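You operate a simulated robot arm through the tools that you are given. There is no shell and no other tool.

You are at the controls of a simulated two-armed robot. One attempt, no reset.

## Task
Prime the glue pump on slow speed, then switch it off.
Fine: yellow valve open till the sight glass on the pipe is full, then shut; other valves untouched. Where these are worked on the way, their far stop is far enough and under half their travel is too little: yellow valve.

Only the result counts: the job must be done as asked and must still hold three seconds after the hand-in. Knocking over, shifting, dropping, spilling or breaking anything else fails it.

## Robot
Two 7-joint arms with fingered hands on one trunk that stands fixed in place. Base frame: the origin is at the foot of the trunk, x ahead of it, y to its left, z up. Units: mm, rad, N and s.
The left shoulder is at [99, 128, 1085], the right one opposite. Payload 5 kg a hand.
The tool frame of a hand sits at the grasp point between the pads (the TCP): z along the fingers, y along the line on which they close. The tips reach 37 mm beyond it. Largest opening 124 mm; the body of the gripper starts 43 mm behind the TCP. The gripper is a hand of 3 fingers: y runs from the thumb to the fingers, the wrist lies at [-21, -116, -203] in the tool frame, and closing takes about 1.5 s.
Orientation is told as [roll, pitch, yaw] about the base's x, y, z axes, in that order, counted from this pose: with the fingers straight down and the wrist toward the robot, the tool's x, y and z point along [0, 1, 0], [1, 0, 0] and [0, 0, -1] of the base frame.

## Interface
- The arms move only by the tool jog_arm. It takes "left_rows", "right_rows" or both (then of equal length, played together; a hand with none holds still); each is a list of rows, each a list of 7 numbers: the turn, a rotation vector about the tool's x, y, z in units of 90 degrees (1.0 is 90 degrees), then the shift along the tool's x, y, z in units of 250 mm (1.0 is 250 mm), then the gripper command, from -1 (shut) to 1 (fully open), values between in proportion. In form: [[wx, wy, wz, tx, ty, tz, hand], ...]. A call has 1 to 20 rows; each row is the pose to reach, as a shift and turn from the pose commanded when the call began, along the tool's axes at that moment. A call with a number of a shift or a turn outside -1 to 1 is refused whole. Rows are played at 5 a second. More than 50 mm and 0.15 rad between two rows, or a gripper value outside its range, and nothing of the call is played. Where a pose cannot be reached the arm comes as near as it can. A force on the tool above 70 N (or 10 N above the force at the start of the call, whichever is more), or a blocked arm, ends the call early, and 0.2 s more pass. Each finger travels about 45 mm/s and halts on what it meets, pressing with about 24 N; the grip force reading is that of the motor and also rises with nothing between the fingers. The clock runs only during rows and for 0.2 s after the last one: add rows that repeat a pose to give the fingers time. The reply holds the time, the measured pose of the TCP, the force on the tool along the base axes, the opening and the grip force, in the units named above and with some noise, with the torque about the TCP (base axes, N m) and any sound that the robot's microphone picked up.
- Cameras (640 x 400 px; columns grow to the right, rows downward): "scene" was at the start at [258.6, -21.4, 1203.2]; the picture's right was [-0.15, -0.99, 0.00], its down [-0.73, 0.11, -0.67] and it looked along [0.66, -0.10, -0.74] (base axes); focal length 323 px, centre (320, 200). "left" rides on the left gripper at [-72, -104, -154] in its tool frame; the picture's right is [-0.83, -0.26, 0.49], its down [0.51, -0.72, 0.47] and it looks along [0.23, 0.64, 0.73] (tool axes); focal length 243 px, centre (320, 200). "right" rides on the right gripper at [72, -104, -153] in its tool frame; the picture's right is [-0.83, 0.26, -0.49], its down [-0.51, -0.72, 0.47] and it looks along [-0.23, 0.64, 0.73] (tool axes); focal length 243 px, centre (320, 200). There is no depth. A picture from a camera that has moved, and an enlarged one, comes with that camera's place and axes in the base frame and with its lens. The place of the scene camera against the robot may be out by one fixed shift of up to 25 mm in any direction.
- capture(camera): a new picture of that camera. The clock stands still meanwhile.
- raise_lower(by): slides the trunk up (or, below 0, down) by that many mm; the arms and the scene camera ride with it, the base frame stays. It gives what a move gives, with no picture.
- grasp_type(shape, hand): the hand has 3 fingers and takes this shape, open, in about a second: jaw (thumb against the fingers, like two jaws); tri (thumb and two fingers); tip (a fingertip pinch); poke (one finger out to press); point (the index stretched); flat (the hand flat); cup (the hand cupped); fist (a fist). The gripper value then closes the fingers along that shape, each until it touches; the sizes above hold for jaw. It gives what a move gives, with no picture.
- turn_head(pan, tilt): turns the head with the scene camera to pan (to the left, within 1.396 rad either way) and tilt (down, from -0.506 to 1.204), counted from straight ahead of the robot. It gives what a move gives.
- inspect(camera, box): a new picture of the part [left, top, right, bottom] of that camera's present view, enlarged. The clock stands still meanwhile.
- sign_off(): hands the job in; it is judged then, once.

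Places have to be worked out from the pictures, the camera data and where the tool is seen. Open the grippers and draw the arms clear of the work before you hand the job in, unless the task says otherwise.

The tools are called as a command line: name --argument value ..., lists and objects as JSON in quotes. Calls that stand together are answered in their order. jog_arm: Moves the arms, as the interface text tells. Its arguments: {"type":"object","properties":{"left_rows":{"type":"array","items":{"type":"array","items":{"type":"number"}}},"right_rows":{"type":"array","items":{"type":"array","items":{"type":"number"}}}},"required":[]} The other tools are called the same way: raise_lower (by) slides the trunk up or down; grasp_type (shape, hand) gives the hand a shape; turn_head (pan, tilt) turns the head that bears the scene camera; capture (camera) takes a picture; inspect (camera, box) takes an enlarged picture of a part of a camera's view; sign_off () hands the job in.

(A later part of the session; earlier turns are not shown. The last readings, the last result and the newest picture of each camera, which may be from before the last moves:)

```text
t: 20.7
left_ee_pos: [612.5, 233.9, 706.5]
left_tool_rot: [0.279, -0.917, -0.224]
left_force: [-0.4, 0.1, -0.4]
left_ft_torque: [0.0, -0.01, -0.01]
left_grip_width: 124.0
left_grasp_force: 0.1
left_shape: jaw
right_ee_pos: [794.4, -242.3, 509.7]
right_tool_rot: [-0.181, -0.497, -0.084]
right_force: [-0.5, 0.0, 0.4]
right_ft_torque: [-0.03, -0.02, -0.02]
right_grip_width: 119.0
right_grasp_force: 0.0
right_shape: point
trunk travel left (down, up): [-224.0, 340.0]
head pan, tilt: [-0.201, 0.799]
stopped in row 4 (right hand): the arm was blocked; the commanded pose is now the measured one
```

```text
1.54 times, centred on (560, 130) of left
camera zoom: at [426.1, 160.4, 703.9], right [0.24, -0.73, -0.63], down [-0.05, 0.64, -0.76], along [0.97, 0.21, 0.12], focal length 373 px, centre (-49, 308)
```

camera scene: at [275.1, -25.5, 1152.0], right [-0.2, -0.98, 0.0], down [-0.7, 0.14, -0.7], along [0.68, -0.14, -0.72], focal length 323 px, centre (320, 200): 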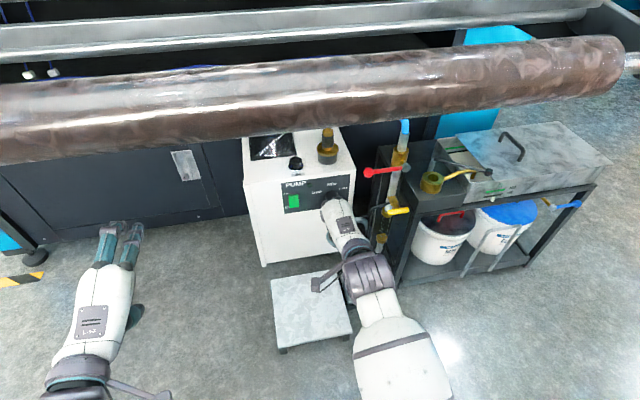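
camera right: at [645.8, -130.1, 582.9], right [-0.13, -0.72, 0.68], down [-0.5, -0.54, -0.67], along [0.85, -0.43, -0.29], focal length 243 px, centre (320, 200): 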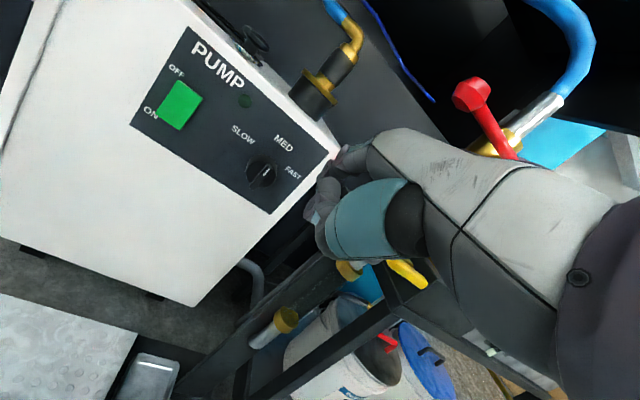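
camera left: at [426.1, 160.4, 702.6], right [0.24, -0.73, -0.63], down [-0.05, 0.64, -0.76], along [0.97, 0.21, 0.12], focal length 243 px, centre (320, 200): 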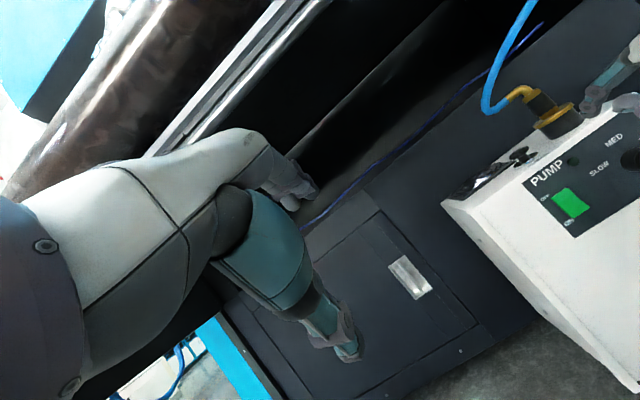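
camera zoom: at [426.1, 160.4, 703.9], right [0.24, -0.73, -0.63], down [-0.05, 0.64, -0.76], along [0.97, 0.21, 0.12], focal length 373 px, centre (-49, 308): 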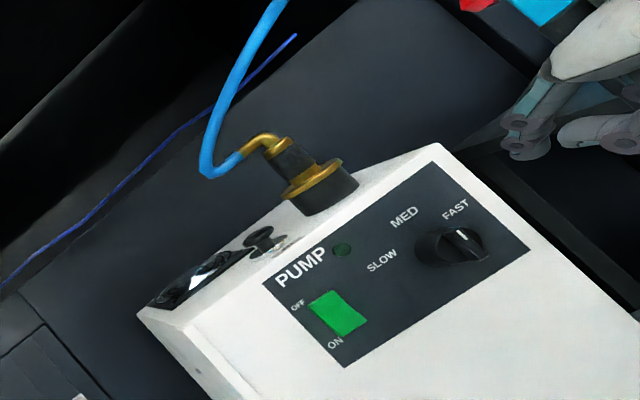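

The hand drifted right to (794,-242,510) before being blocked, close to the post. Before moving I'll look at the whole arm and the surroundings.

turn_head --pan -0.5 --tilt 1.1

capture --camera "scene"

inspect --camera "right" --box '[240, 90, 480, 330]'

```text
t: 21.5
left_ee_pos: [611.3, 234.4, 706.7]
left_tool_rot: [0.279, -0.917, -0.223]
left_force: [0.2, 0.2, 0.0]
left_ft_torque: [-0.02, 0.01, 0.02]
left_grip_width: 124.0
left_grasp_force: 0.2
left_shape: jaw
right_ee_pos: [794.9, -242.5, 508.8]
right_tool_rot: [-0.179, -0.497, -0.082]
right_force: [0.8, 0.5, 0.4]
right_ft_torque: [-0.01, 0.0, 0.0]
right_grip_width: 118.9
right_grasp_force: 0.0
right_shape: point
trunk travel left (down, up): [-224.0, 340.0]
head pan, tilt: [-0.499, 1.1]
```

```text
taken
camera scene: at [251.5, -39.5, 1130.3], right [-0.48, -0.88, 0.0], down [-0.78, 0.43, -0.45], along [0.4, -0.22, -0.89], focal length 323 px, centre (320, 200)
```

scene: 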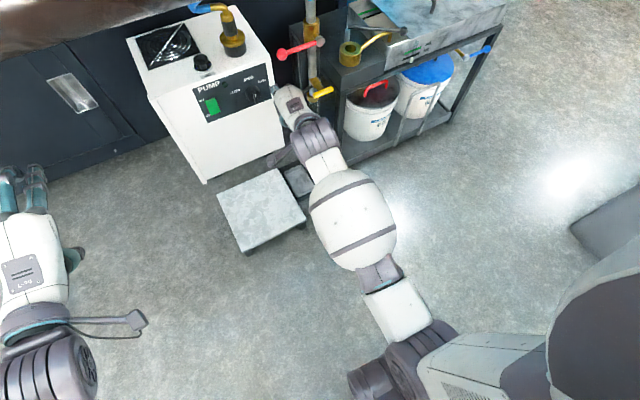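

```text
1.67 times, centred on (360, 210) of right
camera zoom: at [645.8, -130.5, 581.4], right [-0.13, -0.72, 0.68], down [-0.5, -0.54, -0.67], along [0.85, -0.43, -0.29], focal length 404 px, centre (253, 183)
```

zoom: 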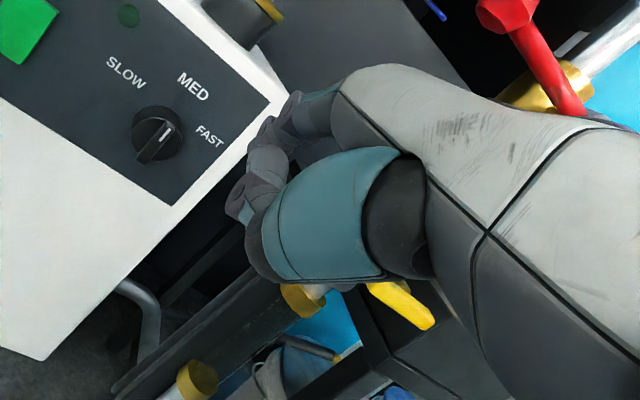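

The blocking fits a simple picture: the arm jams when it folds too tightly (wrist closer than about 640 mm to the shoulder). So I'll keep it extended by moving lower and left to about (815,-160,440), with the finger sloped down and slightly right.

jog_arm --right_rows '[[0.006, 0.014, 0.01, 0.11, -0.005, 0.02, 1], [0.014, 0.03, 0.024, 0.22, -0.02, 0.05, 1], [0.022, 0.05, 0.04, 0.3, -0.04, 0.1, 1], [0.03, 0.065, 0.052, 0.35, -0.065, 0.16, 1], [0.036, 0.08, 0.063, 0.377, -0.082, 0.206, 1], [0.036, 0.08, 0.063, 0.377, -0.082, 0.206, 1]]'

turn_head --pan -0.2 --tilt 0.8

inspect --camera "scene" --box '[270, 155, 390, 235]'

capture --camera "right"

inspect --camera "left" --box '[480, 0, 640, 260]'

```text
t: 22.9
left_ee_pos: [612.3, 230.7, 708.5]
left_tool_rot: [0.283, -0.917, -0.23]
left_force: [0.0, -0.7, 0.2]
left_ft_torque: [0.03, 0.01, 0.1]
left_grip_width: 123.7
left_grasp_force: 0.0
left_shape: jaw
right_ee_pos: [816.3, -161.9, 440.2]
right_tool_rot: [0.006, -0.449, -0.202]
right_force: [-0.6, -1.8, 0.2]
right_ft_torque: [0.07, -0.03, 0.06]
right_grip_width: 0.2
right_grasp_force: 0.0
right_shape: point
trunk travel left (down, up): [-224.0, 340.0]
head pan, tilt: [-0.499, 1.1]
```

```text
t: 23.7
left_ee_pos: [611.4, 233.5, 705.5]
left_tool_rot: [0.281, -0.918, -0.225]
left_force: [-0.8, 0.2, -0.4]
left_ft_torque: [0.0, 0.03, 0.03]
left_grip_width: 123.9
left_grasp_force: 0.1
left_shape: jaw
right_ee_pos: [815.7, -160.1, 439.6]
right_tool_rot: [0.0, -0.447, -0.199]
right_force: [0.1, 0.9, 1.0]
right_ft_torque: [0.01, -0.03, 0.02]
right_grip_width: 0.0
right_grasp_force: 0.0
right_shape: point
trunk travel left (down, up): [-224.0, 340.0]
head pan, tilt: [-0.201, 0.799]
```

```text
5.00 times, centred on (330, 195) of scene
camera zoom: at [275.1, -25.8, 1152.0], right [-0.2, -0.98, 0.0], down [-0.7, 0.14, -0.7], along [0.68, -0.14, -0.72], focal length 1615 px, centre (270, 225)
```

zoom: 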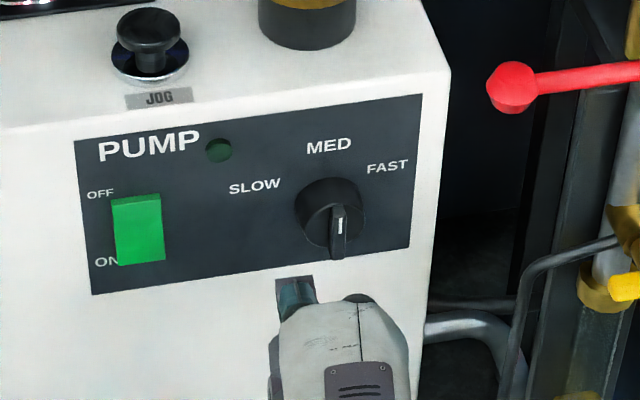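

```text
taken
camera right: at [672.7, -57.0, 534.0], right [-0.14, -0.82, 0.56], down [-0.54, -0.41, -0.74], along [0.83, -0.41, -0.38], focal length 243 px, centre (320, 200)
```

right: 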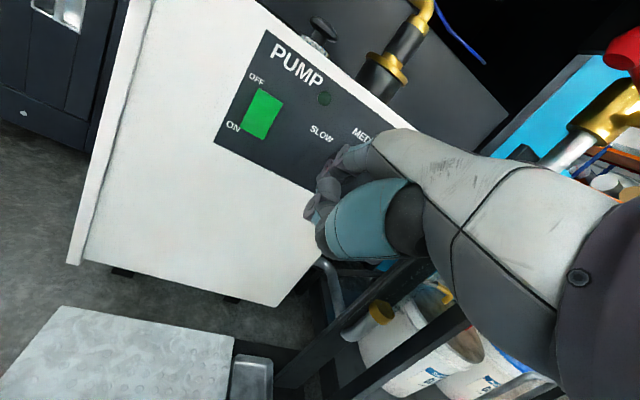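

```text
1.54 times, centred on (560, 130) of left
camera zoom: at [426.2, 160.2, 702.7], right [0.24, -0.73, -0.64], down [-0.05, 0.64, -0.76], along [0.97, 0.21, 0.12], focal length 373 px, centre (-49, 308)
```

zoom: 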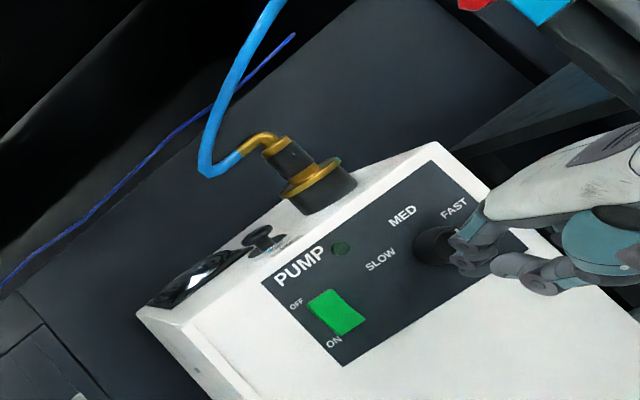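

The pose is now exact and unblocked, and the index tip is near (908,-168,462). The knob axis is near (y −194, z 469), with the panel at x≈961. I'll push the lower end of the knob's ridge to the right, which turns it counter-clockwise, so I bring the tip just left of and below the ridge first.

jog_arm --right_rows '[[0, 0, 0, 0.008, 0.029, 0.029, 1], [0, 0, 0, 0.016, 0.058, 0.058, 1], [0, 0, 0, 0.024, 0.088, 0.087, 1], [0, 0, 0, 0.024, 0.088, 0.087, 1]]'

inspect --camera "scene" --box '[300, 165, 370, 225]'

inspect --camera "left" --box '[560, 60, 640, 260]'

inspect --camera "right" --box '[240, 90, 440, 280]'

```text
t: 24.7
left_ee_pos: [612.1, 234.1, 706.0]
left_tool_rot: [0.28, -0.916, -0.223]
left_force: [-0.1, 0.4, -0.1]
left_ft_torque: [0.01, -0.01, 0.0]
left_grip_width: 123.8
left_grasp_force: 0.0
left_shape: jaw
right_ee_pos: [846.0, -160.6, 428.5]
right_tool_rot: [-0.001, -0.449, -0.201]
right_force: [-0.8, 0.2, -0.1]
right_ft_torque: [-0.02, -0.03, 0.05]
right_grip_width: 0.0
right_grasp_force: 0.1
right_shape: point
trunk travel left (down, up): [-224.0, 340.0]
head pan, tilt: [-0.201, 0.799]
```

```text
6.67 times, centred on (335, 195) of scene
camera zoom: at [275.1, -25.4, 1152.0], right [-0.2, -0.98, 0.0], down [-0.7, 0.14, -0.7], along [0.68, -0.14, -0.72], focal length 2154 px, centre (220, 233)
```

zoom: 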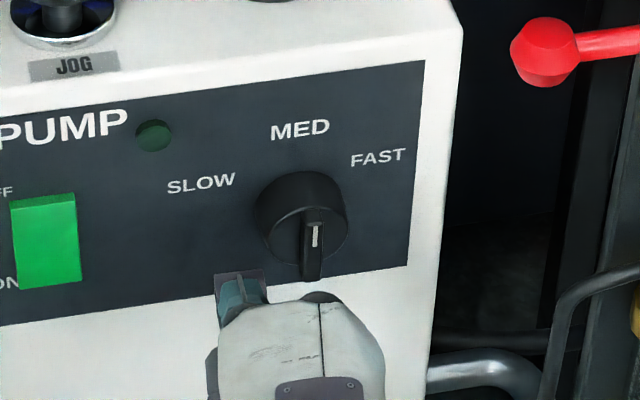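

```text
2.00 times, centred on (600, 160) of left
camera zoom: at [426.1, 160.4, 702.6], right [0.24, -0.73, -0.63], down [-0.05, 0.64, -0.76], along [0.97, 0.21, 0.12], focal length 485 px, centre (-240, 280)
```

zoom: 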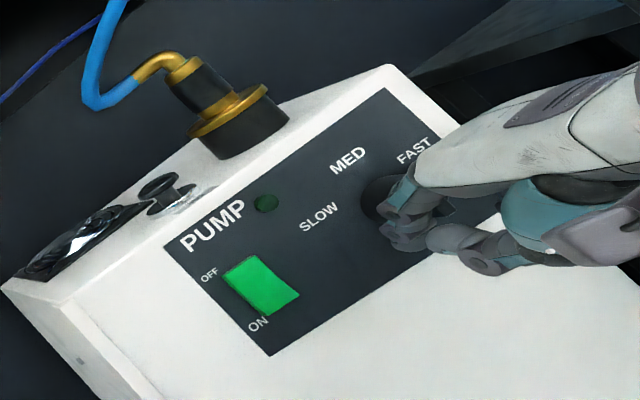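

```text
2.11 times, centred on (340, 185) of right
camera zoom: at [702.6, -56.8, 522.9], right [-0.14, -0.82, 0.56], down [-0.54, -0.41, -0.74], along [0.83, -0.41, -0.38], focal length 511 px, centre (278, 232)
```

zoom: 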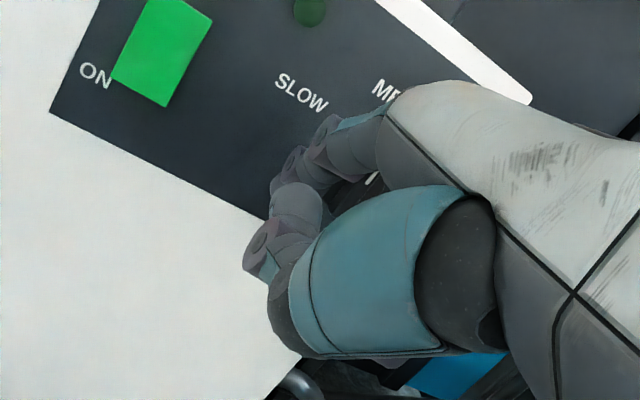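

The finger end appears to be only about 47 mm past the knuckle, near (907,-155,483), so the index may not be fully stretched with gripper value 1. I'll vary the gripper value in place to see how "point" responds.

jog_arm --right_rows '[[0, 0, 0, 0, -0.06, -0.02, -1], [0, 0, 0, 0, -0.06, -0.02, -1], [0, 0, 0, 0, -0.06, -0.02, -1], [0, 0, 0, 0, -0.06, -0.02, -1], [0, 0, 0, 0, -0.06, -0.02, -1], [0, 0, 0, 0, -0.06, -0.02, -1]]'

inspect --camera "scene" --box '[300, 165, 370, 225]'

inspect --camera "right" --box '[240, 90, 440, 280]'

inspect --camera "left" --box '[560, 60, 640, 260]'

```text
t: 26.1
left_ee_pos: [612.0, 233.5, 706.3]
left_tool_rot: [0.279, -0.915, -0.224]
left_force: [-0.2, 0.0, 0.6]
left_ft_torque: [-0.01, 0.01, -0.02]
left_grip_width: 123.9
left_grasp_force: 0.0
left_shape: jaw
right_ee_pos: [829.3, -157.1, 426.5]
right_tool_rot: [-0.003, -0.449, -0.202]
right_force: [0.8, -0.8, -0.2]
right_ft_torque: [-0.05, 0.02, 0.01]
right_grip_width: 0.1
right_grasp_force: 0.0
right_shape: point
trunk travel left (down, up): [-224.0, 340.0]
head pan, tilt: [-0.201, 0.799]
```

```text
6.67 times, centred on (335, 195) of scene
camera zoom: at [275.1, -25.4, 1152.0], right [-0.2, -0.98, 0.0], down [-0.7, 0.14, -0.7], along [0.68, -0.14, -0.72], focal length 2154 px, centre (220, 233)
```

zoom: 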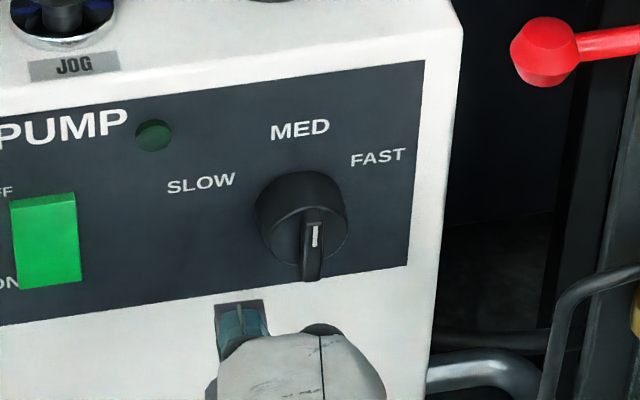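

```text
2.11 times, centred on (340, 185) of right
camera zoom: at [687.0, -53.5, 520.9], right [-0.14, -0.82, 0.56], down [-0.54, -0.41, -0.74], along [0.83, -0.41, -0.38], focal length 511 px, centre (278, 232)
```

zoom: 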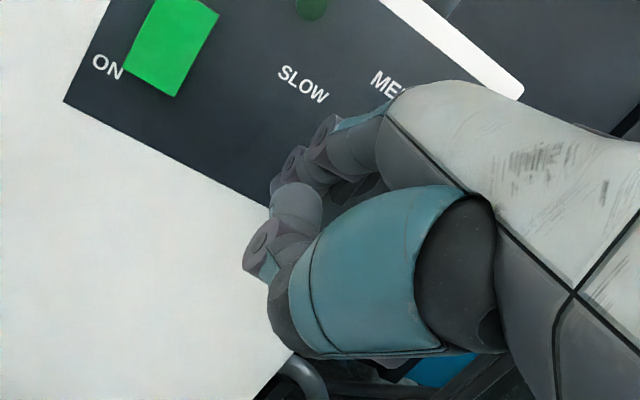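

```text
2.00 times, centred on (600, 160) of left
camera zoom: at [426.1, 160.4, 702.5], right [0.24, -0.73, -0.63], down [-0.05, 0.64, -0.76], along [0.97, 0.21, 0.12], focal length 485 px, centre (-240, 280)
```

zoom: 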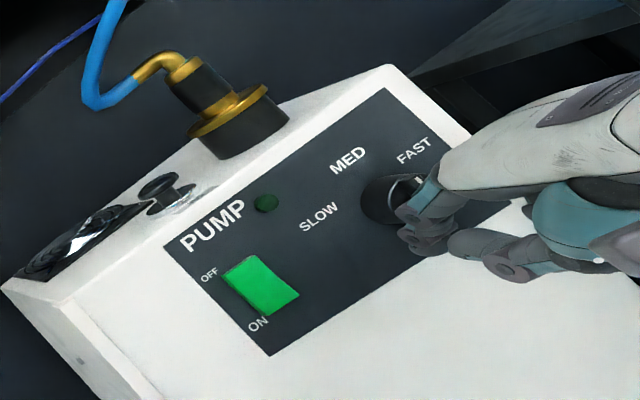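

The gripper value doesn't change anything. I'll zoom in tightly on the index from both views to judge whether it's straight.

inspect --camera "scene" --box '[318, 195, 346, 215]'

inspect --camera "right" --box '[310, 120, 390, 190]'

inspect --camera "left" --box '[600, 130, 640, 200]'

```text
16.00 times, centred on (332, 205) of scene
camera zoom: at [275.1, -25.4, 1152.0], right [-0.2, -0.98, 0.0], down [-0.7, 0.14, -0.7], along [0.68, -0.14, -0.72], focal length 5169 px, centre (128, 120)
```

zoom: 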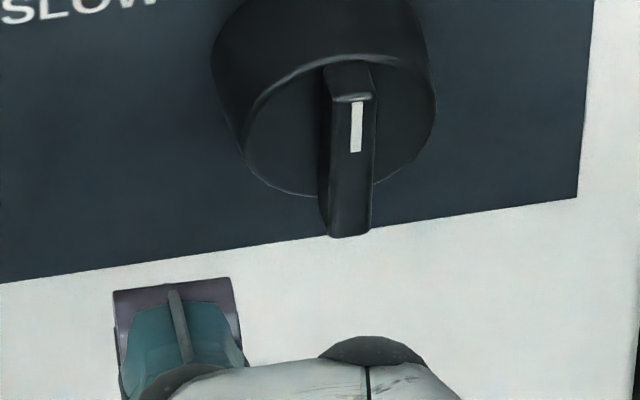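

```text
5.71 times, centred on (350, 155) of right
camera zoom: at [687.0, -53.5, 520.9], right [-0.14, -0.82, 0.56], down [-0.54, -0.41, -0.74], along [0.83, -0.41, -0.38], focal length 1386 px, centre (149, 457)
```

zoom: 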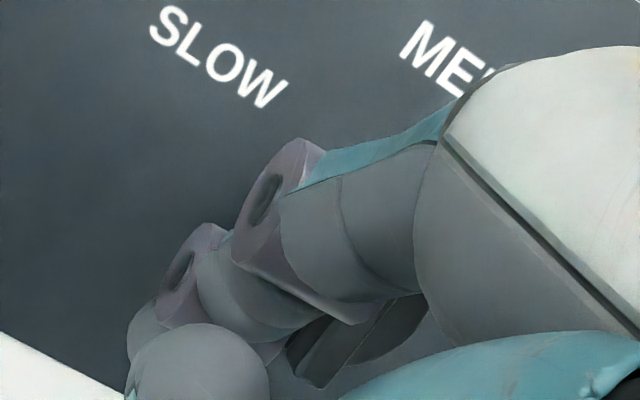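

```text
5.71 times, centred on (620, 165) of left
camera zoom: at [426.1, 160.4, 702.5], right [0.24, -0.73, -0.63], down [-0.05, 0.64, -0.76], along [0.97, 0.21, 0.12], focal length 1386 px, centre (-1394, 400)
```

zoom: 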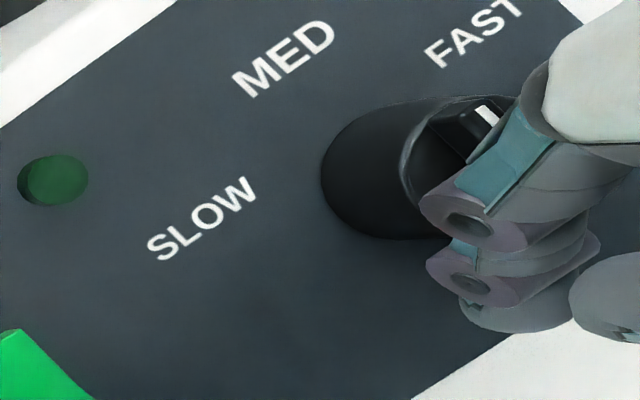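

I can now resolve the index. It has two joints and its end segment runs along tool z, with the tip at about (918,-152,437), or (20,84,29) in the tool frame. A steeper hand pitch (−0.75) will make the tip the foremost part, so I'm lowering the trunk 50 mm to keep that within reach.

raise_lower --by -50

```text
t: 27.0
left_ee_pos: [610.9, 232.9, 671.1]
left_tool_rot: [0.283, -0.927, -0.226]
left_force: [-0.4, 0.1, -0.4]
left_ft_torque: [0.02, -0.02, -0.01]
left_grip_width: 123.9
left_grasp_force: 0.1
left_shape: jaw
right_ee_pos: [872.3, -163.8, 442.9]
right_tool_rot: [0.004, -0.525, -0.201]
right_force: [0.1, -0.3, -0.7]
right_ft_torque: [-0.01, 0.0, -0.02]
right_grip_width: 119.2
right_grasp_force: 0.2
right_shape: point
trunk travel left (down, up): [-174.0, 390.0]
head pan, tilt: [-0.201, 0.799]
```

The trunk move carried the right hand forward to x≈872, so the tip may be near the panel. I'll check the pictures before any further motion.

inspect --camera "scene" --box '[280, 150, 380, 220]'

inspect --camera "left" --box '[540, 60, 640, 200]'

inspect --camera "right" --box '[270, 100, 410, 220]'

```text
5.71 times, centred on (330, 185) of scene
camera zoom: at [289.5, -25.6, 1105.7], right [-0.2, -0.98, 0.0], down [-0.7, 0.14, -0.7], along [0.68, -0.14, -0.72], focal length 1846 px, centre (263, 286)
```

zoom: 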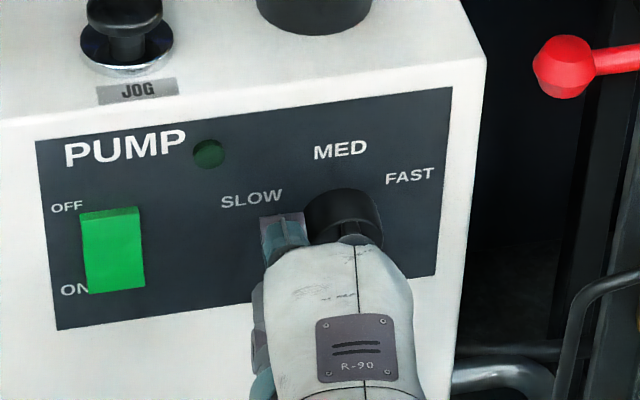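

```text
2.86 times, centred on (590, 130) of left
camera zoom: at [426.0, 160.3, 666.6], right [0.25, -0.73, -0.63], down [-0.04, 0.64, -0.76], along [0.97, 0.21, 0.13], focal length 693 px, centre (-451, 400)
```

zoom: 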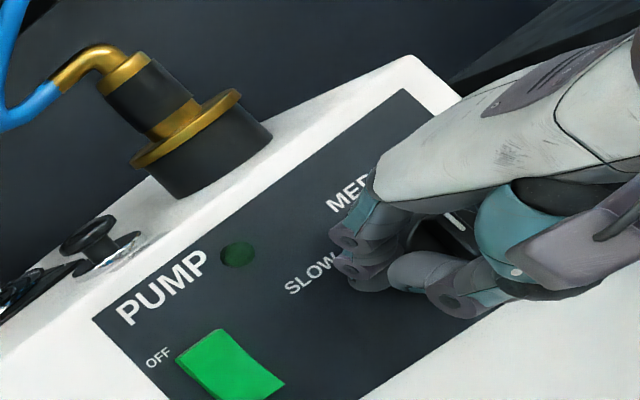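

```text
3.33 times, centred on (340, 160) of right
camera zoom: at [723.7, -59.6, 525.4], right [-0.19, -0.81, 0.56], down [-0.48, -0.42, -0.77], along [0.86, -0.41, -0.31], focal length 809 px, centre (253, 333)
```

zoom: 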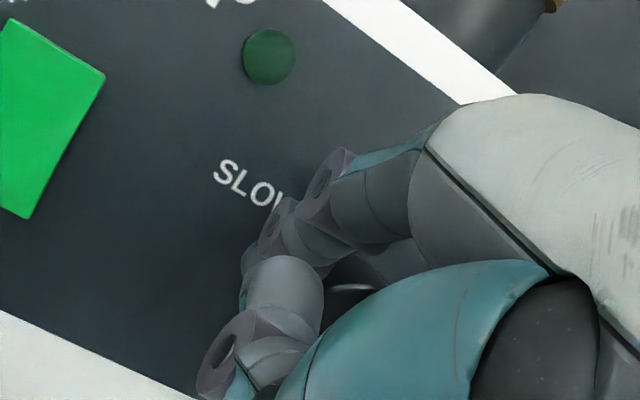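

No force shows, but the hand is close in. I'll hold for one row to let everything settle and read the true pose.

jog_arm --right_rows '[[0, 0, 0, 0, 0, 0, -1]]'

inspect --camera "scene" --box '[280, 150, 380, 220]'

```text
t: 27.6
left_ee_pos: [613.0, 233.5, 657.1]
left_tool_rot: [0.277, -0.917, -0.224]
left_force: [0.4, -1.0, -0.9]
left_ft_torque: [0.0, 0.02, -0.04]
left_grip_width: 123.7
left_grasp_force: 0.0
left_shape: jaw
right_ee_pos: [884.9, -161.6, 442.7]
right_tool_rot: [0.008, -0.539, -0.201]
right_force: [-11.8, -0.4, 3.7]
right_ft_torque: [0.04, -0.41, 0.08]
right_grip_width: 118.8
right_grasp_force: 0.1
right_shape: point
trunk travel left (down, up): [-174.0, 390.0]
head pan, tilt: [-0.201, 0.799]
stopped in row 1 (right hand): the arm was blocked; the commanded pose is now the measured one
```

```text
5.71 times, centred on (330, 185) of scene
camera zoom: at [293.5, -25.0, 1095.0], right [-0.2, -0.98, 0.0], down [-0.7, 0.14, -0.7], along [0.68, -0.14, -0.72], focal length 1846 px, centre (263, 286)
```

zoom: 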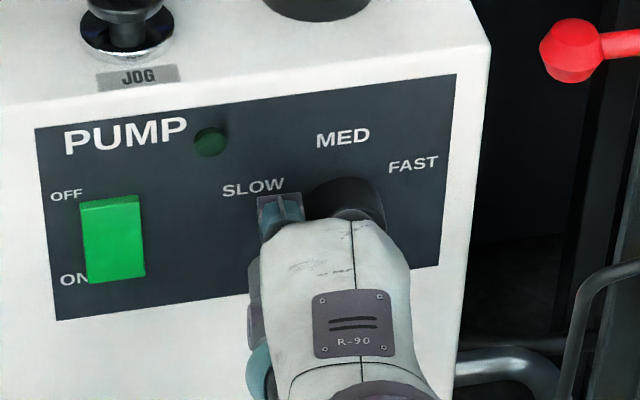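

The tip is now pressing the panel with about 12 N, because lowering the trunk pushed the arm forward. I'm raising the trunk back 50 mm right away to release it.

raise_lower --by 50

capture --camera "scene"

```text
t: 28.6
left_ee_pos: [612.3, 234.4, 705.4]
left_tool_rot: [0.277, -0.915, -0.223]
left_force: [1.3, 0.1, 0.2]
left_ft_torque: [-0.03, -0.01, -0.02]
left_grip_width: 123.7
left_grasp_force: 0.1
left_shape: jaw
right_ee_pos: [871.1, -164.1, 473.7]
right_tool_rot: [-0.001, -0.514, -0.199]
right_force: [0.6, 0.2, -0.2]
right_ft_torque: [-0.03, 0.03, 0.0]
right_grip_width: 118.9
right_grasp_force: 0.1
right_shape: point
trunk travel left (down, up): [-224.0, 340.0]
head pan, tilt: [-0.201, 0.799]
```

```text
taken
camera scene: at [275.6, -25.4, 1151.4], right [-0.2, -0.98, 0.0], down [-0.7, 0.14, -0.7], along [0.68, -0.14, -0.72], focal length 323 px, centre (320, 200)
```

scene: 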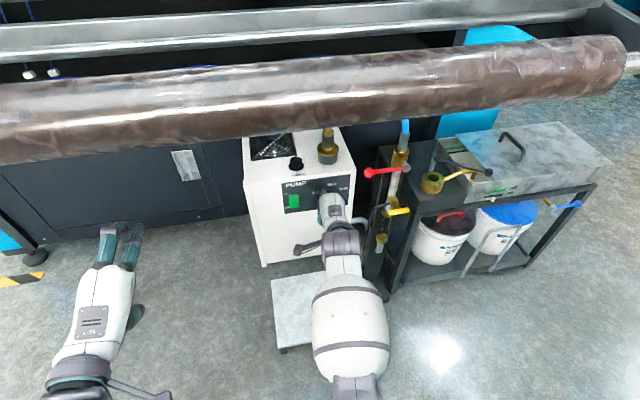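

The hand is free again at (871,-164,474) with zero force, and the pump hasn't moved. I'll stay at this trunk height and bring the tip back, down and beside the lower-left of the knob ridge.

jog_arm --right_rows '[[0, 0, 0, -0.004, -0.108, -0.015, -1], [-0.02, 0, 0, -0.02, -0.15, 0.07, -1], [-0.04, 0, 0, -0.036, -0.189, 0.142, -1], [-0.055, 0, 0, -0.046, -0.148, 0.165, -1], [-0.055, 0, 0, -0.046, -0.148, 0.165, -1]]'

inspect --camera "scene" --box '[300, 165, 370, 225]'

inspect --camera "left" --box '[580, 120, 640, 220]'

inspect --camera "right" --box '[270, 100, 410, 220]'

```text
t: 29.8
left_ee_pos: [611.4, 233.0, 705.7]
left_tool_rot: [0.279, -0.917, -0.224]
left_force: [0.3, 0.1, -0.4]
left_ft_torque: [-0.03, 0.04, 0.0]
left_grip_width: 124.0
left_grasp_force: 0.1
left_shape: jaw
right_ee_pos: [858.3, -173.8, 422.0]
right_tool_rot: [0.001, -0.604, -0.203]
right_force: [-0.2, 1.0, 1.1]
right_ft_torque: [0.01, -0.01, 0.03]
right_grip_width: 119.0
right_grasp_force: 0.0
right_shape: point
trunk travel left (down, up): [-224.0, 340.0]
head pan, tilt: [-0.201, 0.799]
```

```text
6.67 times, centred on (335, 195) of scene
camera zoom: at [275.1, -25.5, 1152.0], right [-0.2, -0.98, 0.0], down [-0.7, 0.14, -0.7], along [0.68, -0.14, -0.72], focal length 2154 px, centre (220, 233)
```

zoom: 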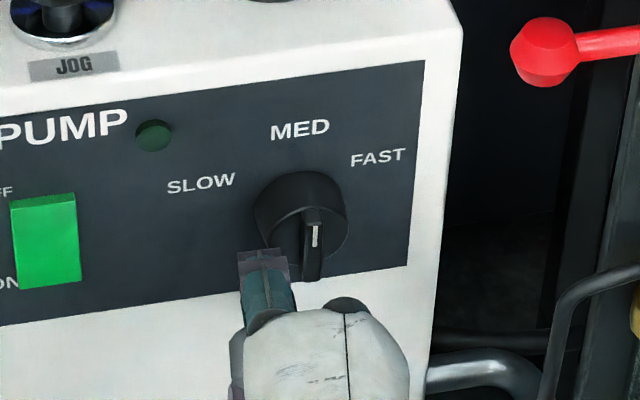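

```text
4.00 times, centred on (610, 170) of left
camera zoom: at [426.1, 160.4, 702.6], right [0.24, -0.73, -0.63], down [-0.05, 0.64, -0.76], along [0.97, 0.21, 0.12], focal length 970 px, centre (-840, 320)
```

zoom: 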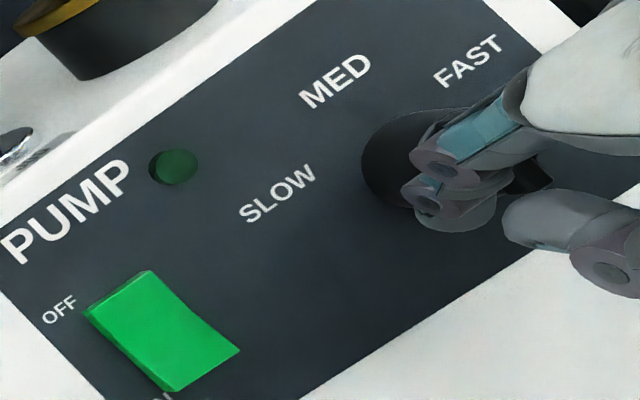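

```text
3.33 times, centred on (340, 160) of right
camera zoom: at [703.5, -67.8, 491.3], right [-0.23, -0.8, 0.55], down [-0.42, -0.43, -0.8], along [0.88, -0.41, -0.24], focal length 809 px, centre (253, 333)
```

zoom: 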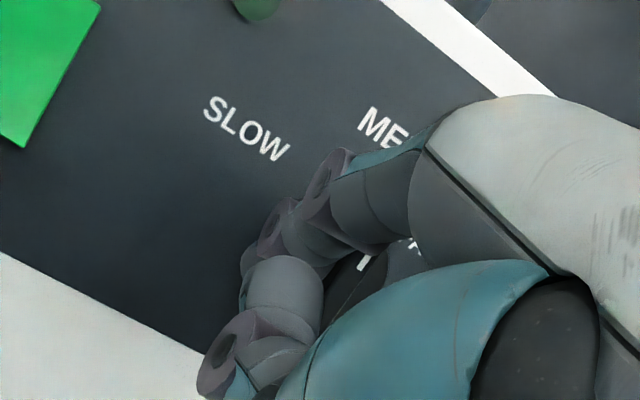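

Both hand views put the tip at about (938,-168,444), just left of and below the ridge. Now I move it about 10 mm forward beside the ridge and sweep it right to swing the pointer toward SLOW.

jog_arm --right_rows '[[0, 0, 0, 0.008, 0.032, 0.022, -1], [0, 0, 0, -0.023, 0.0375, 0.026, -1], [0, 0, 0, -0.055, 0.0406, 0.033, -1], [0, 0, 0, -0.086, 0.0415, 0.043, -1], [0, 0, 0, -0.11, 0.041, 0.0525, -1], [0, 0, 0, -0.11, 0.041, 0.0525, -1]]'

inspect --camera "scene" --box '[300, 165, 370, 225]'

inspect --camera "left" --box '[580, 120, 640, 220]'

inspect --camera "right" --box '[270, 100, 410, 220]'

```text
t: 31.1
left_ee_pos: [612.0, 234.4, 706.2]
left_tool_rot: [0.278, -0.917, -0.223]
left_force: [1.1, 0.3, 0.1]
left_ft_torque: [0.01, -0.01, 0.01]
left_grip_width: 123.7
left_grasp_force: 0.0
left_shape: jaw
right_ee_pos: [867.9, -203.1, 417.4]
right_tool_rot: [0.001, -0.602, -0.2]
right_force: [-11.6, 9.4, -7.7]
right_ft_torque: [-0.39, 0.02, 0.71]
right_grip_width: 119.1
right_grasp_force: 0.1
right_shape: point
trunk travel left (down, up): [-224.0, 340.0]
head pan, tilt: [-0.201, 0.799]
```

```text
6.67 times, centred on (335, 195) of scene
camera zoom: at [275.4, -25.1, 1151.9], right [-0.2, -0.98, 0.0], down [-0.7, 0.14, -0.7], along [0.68, -0.14, -0.72], focal length 2154 px, centre (220, 233)
```

zoom: 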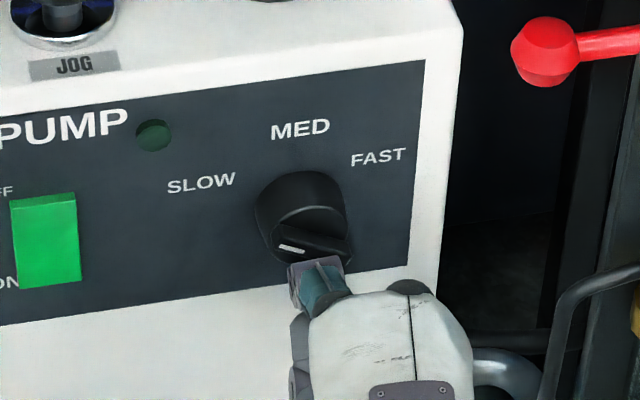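

```text
4.00 times, centred on (610, 170) of left
camera zoom: at [426.3, 160.5, 702.4], right [0.24, -0.73, -0.63], down [-0.05, 0.64, -0.76], along [0.97, 0.21, 0.12], focal length 970 px, centre (-840, 320)
```

zoom: 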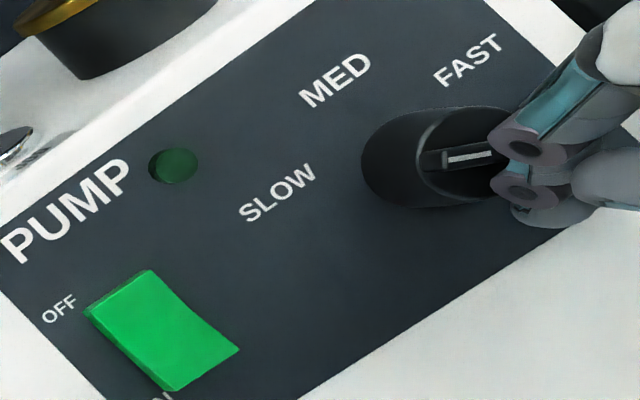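

```text
3.33 times, centred on (340, 160) of right
camera zoom: at [713.3, -97.9, 485.5], right [-0.23, -0.8, 0.55], down [-0.42, -0.43, -0.8], along [0.88, -0.41, -0.24], focal length 809 px, centre (253, 333)
```

zoom: 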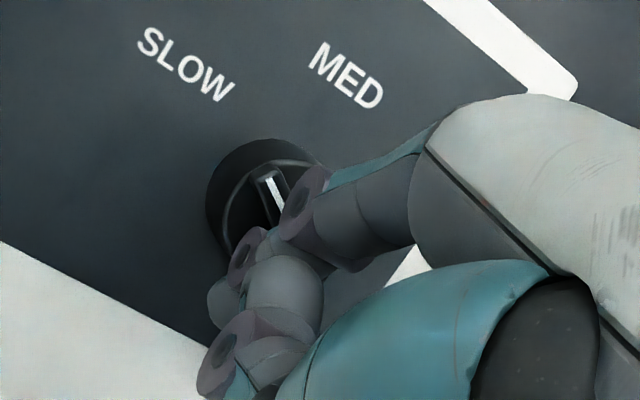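

The pointer swung to the left, toward SLOW. I'm backing the finger off to see where it settles.

jog_arm --right_rows '[[0, 0, 0, 0.03, -0.02, 0.01, -1], [0, 0, 0, 0.07, -0.08, -0.02, -1], [0, 0, 0, 0.12, -0.12, -0.04, -1]]'

inspect --camera "scene" --box '[300, 165, 370, 225]'

inspect --camera "left" --box '[580, 120, 640, 220]'

```text
t: 31.9
left_ee_pos: [611.8, 234.0, 706.9]
left_tool_rot: [0.279, -0.917, -0.224]
left_force: [-0.6, -0.1, 0.6]
left_ft_torque: [-0.03, 0.02, 0.01]
left_grip_width: 124.2
left_grasp_force: 0.1
left_shape: jaw
right_ee_pos: [845.1, -168.6, 409.6]
right_tool_rot: [-0.001, -0.606, -0.203]
right_force: [-0.6, 0.5, 0.1]
right_ft_torque: [-0.04, -0.01, 0.01]
right_grip_width: 118.9
right_grasp_force: 0.0
right_shape: point
trunk travel left (down, up): [-224.0, 340.0]
head pan, tilt: [-0.201, 0.799]
```

```text
6.67 times, centred on (335, 195) of scene
camera zoom: at [275.2, -25.4, 1152.0], right [-0.2, -0.98, 0.0], down [-0.7, 0.14, -0.7], along [0.68, -0.14, -0.72], focal length 2154 px, centre (220, 233)
```

zoom: 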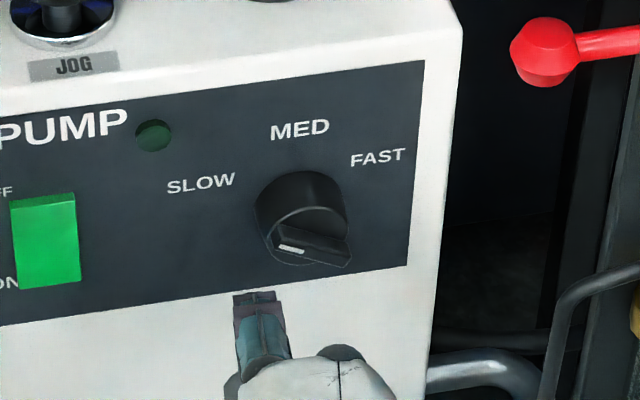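

```text
4.00 times, centred on (610, 170) of left
camera zoom: at [426.2, 160.4, 702.6], right [0.24, -0.73, -0.63], down [-0.05, 0.64, -0.76], along [0.97, 0.21, 0.12], focal length 970 px, centre (-840, 320)
```

zoom: 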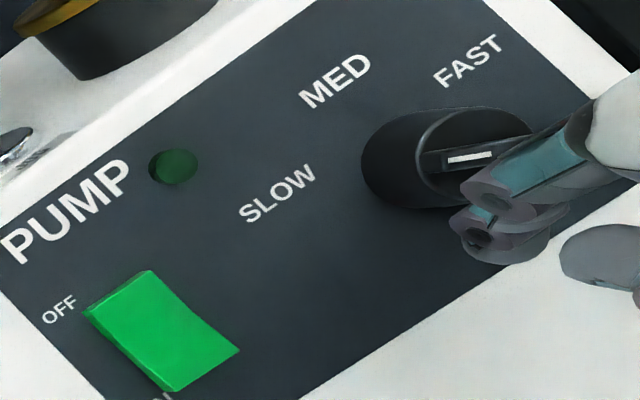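

The pointer stays put after release. I'll zoom in on it to check that it lines up with SLOW.

inspect --camera "scene" --box '[312, 175, 350, 205]'

inspect --camera "left" --box '[595, 120, 640, 170]'

```text
13.33 times, centred on (331, 190) of scene
camera zoom: at [275.2, -25.4, 1152.0], right [-0.2, -0.98, 0.0], down [-0.7, 0.14, -0.7], along [0.68, -0.14, -0.72], focal length 4308 px, centre (173, 333)
```

zoom: 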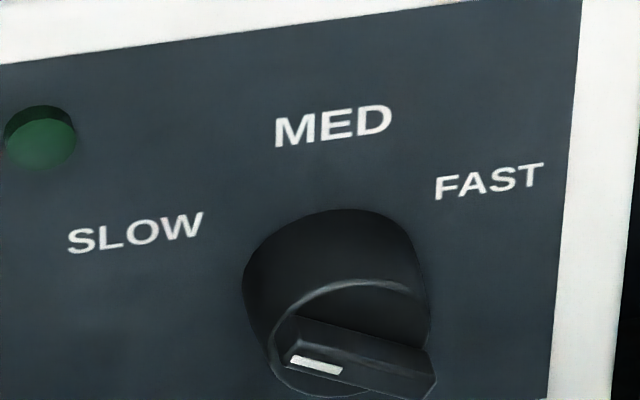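

```text
8.00 times, centred on (618, 145) of left
camera zoom: at [426.2, 160.4, 702.6], right [0.24, -0.73, -0.63], down [-0.05, 0.64, -0.76], along [0.97, 0.21, 0.12], focal length 1941 px, centre (-2060, 640)
```

zoom: 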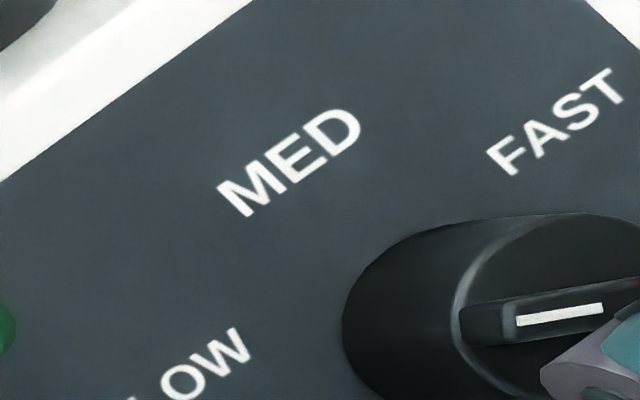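

The pointer measures about 65° from MED, which matches the SLOW label's own angle, so the speed is set. Next I bring the fingertip in front of the lower (ON) half of the green rocker.

jog_arm --right_rows '[[0, 0, 0, 0.09, -0.02, -0.03, -1], [0, 0, 0, 0.18, -0.02, -0.06, -1], [0, 0, 0, 0.27, 0, -0.09, -1], [0, 0, 0, 0.345, 0.0176, -0.114, -1], [0, 0, 0, 0.345, 0.0176, -0.114, -1]]'

inspect --camera "scene" --box '[270, 165, 340, 225]'

inspect --camera "left" --box '[530, 120, 640, 240]'

inspect --camera "right" --box '[250, 80, 410, 220]'

```text
t: 33.1
left_ee_pos: [611.6, 233.5, 705.8]
left_tool_rot: [0.279, -0.914, -0.224]
left_force: [0.0, -0.3, -0.1]
left_ft_torque: [0.04, 0.02, 0.02]
left_grip_width: 123.9
left_grasp_force: 0.1
left_shape: jaw
right_ee_pos: [849.3, -79.9, 435.4]
right_tool_rot: [0.002, -0.603, -0.201]
right_force: [0.4, -0.1, 0.6]
right_ft_torque: [0.01, -0.01, -0.03]
right_grip_width: 119.2
right_grasp_force: 0.0
right_shape: point
trunk travel left (down, up): [-224.0, 340.0]
head pan, tilt: [-0.201, 0.799]
```

```text
6.67 times, centred on (305, 195) of scene
camera zoom: at [275.1, -25.4, 1151.9], right [-0.2, -0.98, 0.0], down [-0.7, 0.14, -0.7], along [0.68, -0.14, -0.72], focal length 2154 px, centre (420, 233)
```

zoom: 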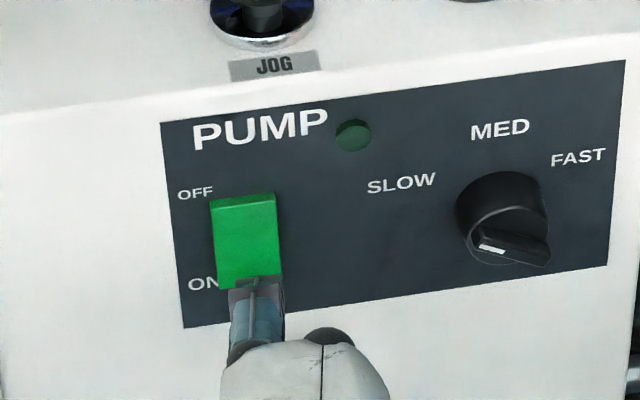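

```text
3.33 times, centred on (585, 180) of left
camera zoom: at [426.1, 160.4, 702.5], right [0.24, -0.73, -0.63], down [-0.05, 0.64, -0.76], along [0.97, 0.21, 0.12], focal length 809 px, centre (-563, 267)
```

zoom: 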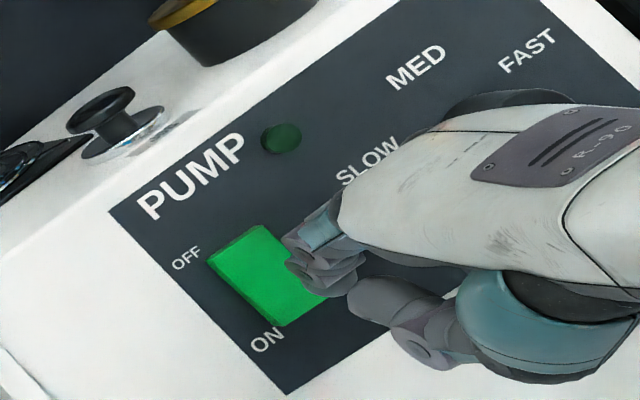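

```text
2.86 times, centred on (330, 150) of right
camera zoom: at [694.2, 25.2, 503.5], right [-0.23, -0.8, 0.55], down [-0.42, -0.43, -0.8], along [0.88, -0.42, -0.24], focal length 693 px, centre (291, 343)
```

zoom: 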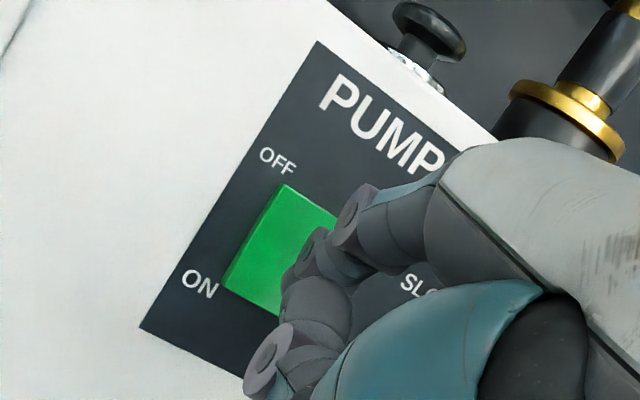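

The rocker spans about z 443–490 at y≈−76, and the tip should be near (929,-74,457), on its lower ON half. I press forward gently and slightly down.

jog_arm --right_rows '[[0, 0, 0, 0.0057, 0.028, 0.0436, -1], [0, 0, 0, 0.009, 0.048, 0.057, -1], [0, 0, 0, 0.0115, 0.067, 0.0706, -1]]'

inspect --camera "scene" --box '[270, 165, 340, 225]'

inspect --camera "left" --box '[530, 120, 640, 240]'

```text
t: 34.0
left_ee_pos: [611.6, 233.5, 706.3]
left_tool_rot: [0.279, -0.916, -0.223]
left_force: [0.3, -0.7, 0.3]
left_ft_torque: [0.01, 0.01, 0.01]
left_grip_width: 123.8
left_grasp_force: 0.1
left_shape: jaw
right_ee_pos: [873.9, -82.8, 429.8]
right_tool_rot: [0.001, -0.604, -0.201]
right_force: [-3.5, -1.2, 0.1]
right_ft_torque: [0.01, -0.04, 0.06]
right_grip_width: 119.1
right_grasp_force: 0.0
right_shape: point
trunk travel left (down, up): [-224.0, 340.0]
head pan, tilt: [-0.201, 0.799]
```

```text
6.67 times, centred on (305, 195) of scene
camera zoom: at [274.8, -25.4, 1152.0], right [-0.2, -0.98, 0.0], down [-0.7, 0.14, -0.7], along [0.68, -0.14, -0.72], focal length 2154 px, centre (420, 233)
```

zoom: 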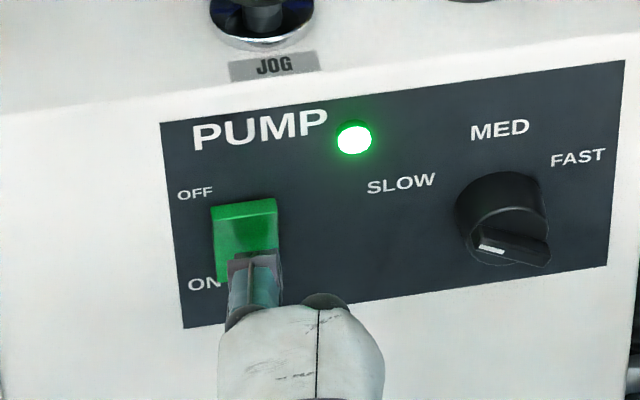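

```text
3.33 times, centred on (585, 180) of left
camera zoom: at [425.9, 160.4, 702.7], right [0.24, -0.73, -0.63], down [-0.05, 0.64, -0.76], along [0.97, 0.21, 0.12], focal length 809 px, centre (-563, 267)
```

zoom: 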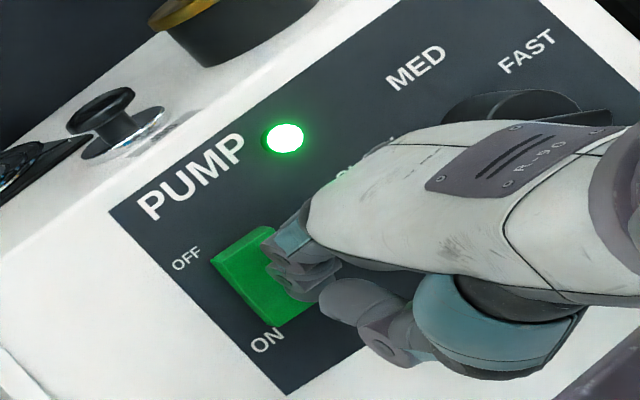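

The lamp is lit, so the pump is on at SLOW. I'll back the finger straight out and take close views of the yellow valve and the sight glass.

jog_arm --right_rows '[[0, 0, 0, -0.008, -0.05, -0.035, -1], [0, 0, 0, -0.02, -0.1, -0.07, -1]]'

inspect --camera "scene" --box '[370, 190, 420, 260]'

inspect --camera "scene" --box '[350, 130, 430, 200]'

capture --camera "right"

```text
t: 34.5
left_ee_pos: [611.5, 233.0, 707.4]
left_tool_rot: [0.279, -0.916, -0.222]
left_force: [0.5, -0.6, -0.5]
left_ft_torque: [-0.02, 0.01, -0.02]
left_grip_width: 123.8
left_grasp_force: 0.0
left_shape: jaw
right_ee_pos: [842.7, -82.4, 431.6]
right_tool_rot: [0.0, -0.605, -0.205]
right_force: [-0.5, -0.3, 0.1]
right_ft_torque: [0.01, 0.03, -0.01]
right_grip_width: 118.8
right_grasp_force: 0.1
right_shape: point
trunk travel left (down, up): [-224.0, 340.0]
head pan, tilt: [-0.201, 0.799]
```

```text
5.71 times, centred on (395, 225) of scene
camera zoom: at [275.1, -25.5, 1152.0], right [-0.2, -0.98, 0.0], down [-0.7, 0.14, -0.7], along [0.68, -0.14, -0.72], focal length 1846 px, centre (-109, 57)
```

zoom: 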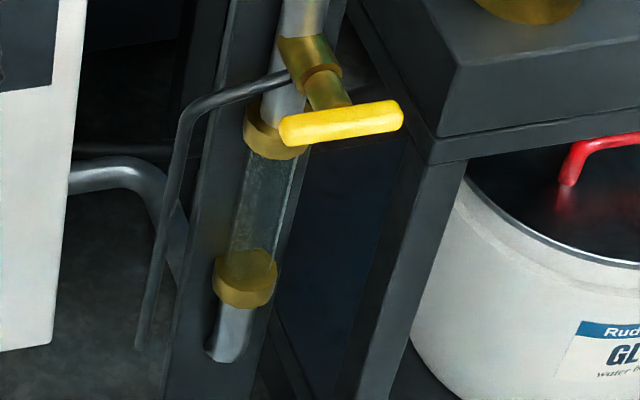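

```text
5.71 times, centred on (390, 165) of scene
camera zoom: at [275.1, -25.5, 1152.0], right [-0.2, -0.98, 0.0], down [-0.7, 0.14, -0.7], along [0.68, -0.14, -0.72], focal length 1846 px, centre (-80, 400)
```

zoom: 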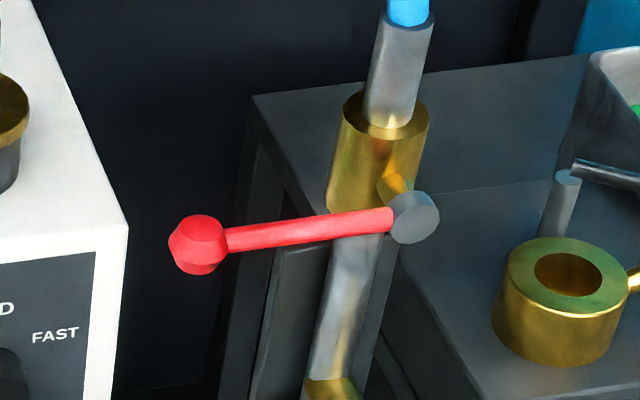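

```text
taken
camera right: at [687.6, 24.1, 499.1], right [-0.23, -0.8, 0.55], down [-0.42, -0.43, -0.8], along [0.88, -0.42, -0.24], focal length 243 px, centre (320, 200)
```

right: 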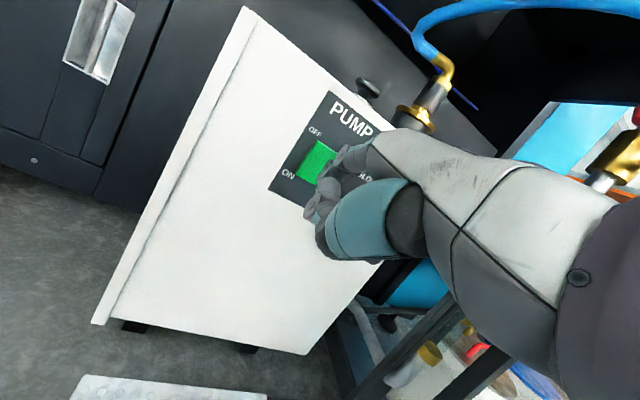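

The yellow valve has a T-bar handle about 57 mm long, centred near (805,-344,528), lying horizontal across the pipe (shut). The sight glass below it is still empty. I'll raise the trunk 80 mm so the arm stays extended while working there.

raise_lower --by 80

inspect --camera "scene" --box '[260, 150, 440, 290]'

```text
t: 35.7
left_ee_pos: [612.3, 232.9, 786.0]
left_tool_rot: [0.278, -0.917, -0.224]
left_force: [-0.2, 0.0, 0.1]
left_ft_torque: [0.02, -0.03, -0.02]
left_grip_width: 124.2
left_grasp_force: 0.0
left_shape: jaw
right_ee_pos: [843.5, -82.5, 508.5]
right_tool_rot: [0.003, -0.604, -0.201]
right_force: [0.0, 0.0, -0.3]
right_ft_torque: [-0.02, 0.0, 0.01]
right_grip_width: 119.0
right_grasp_force: 0.0
right_shape: point
trunk travel left (down, up): [-304.0, 260.0]
head pan, tilt: [-0.201, 0.799]
```

```text
2.86 times, centred on (350, 220) of scene
camera zoom: at [251.8, -25.4, 1236.6], right [-0.2, -0.98, 0.0], down [-0.7, 0.14, -0.7], along [0.68, -0.14, -0.72], focal length 923 px, centre (234, 143)
```

zoom: 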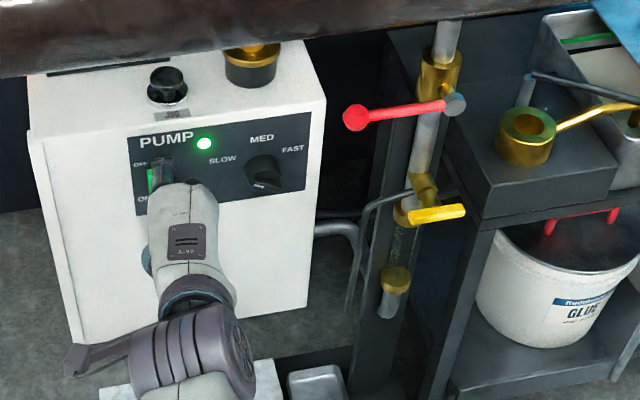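

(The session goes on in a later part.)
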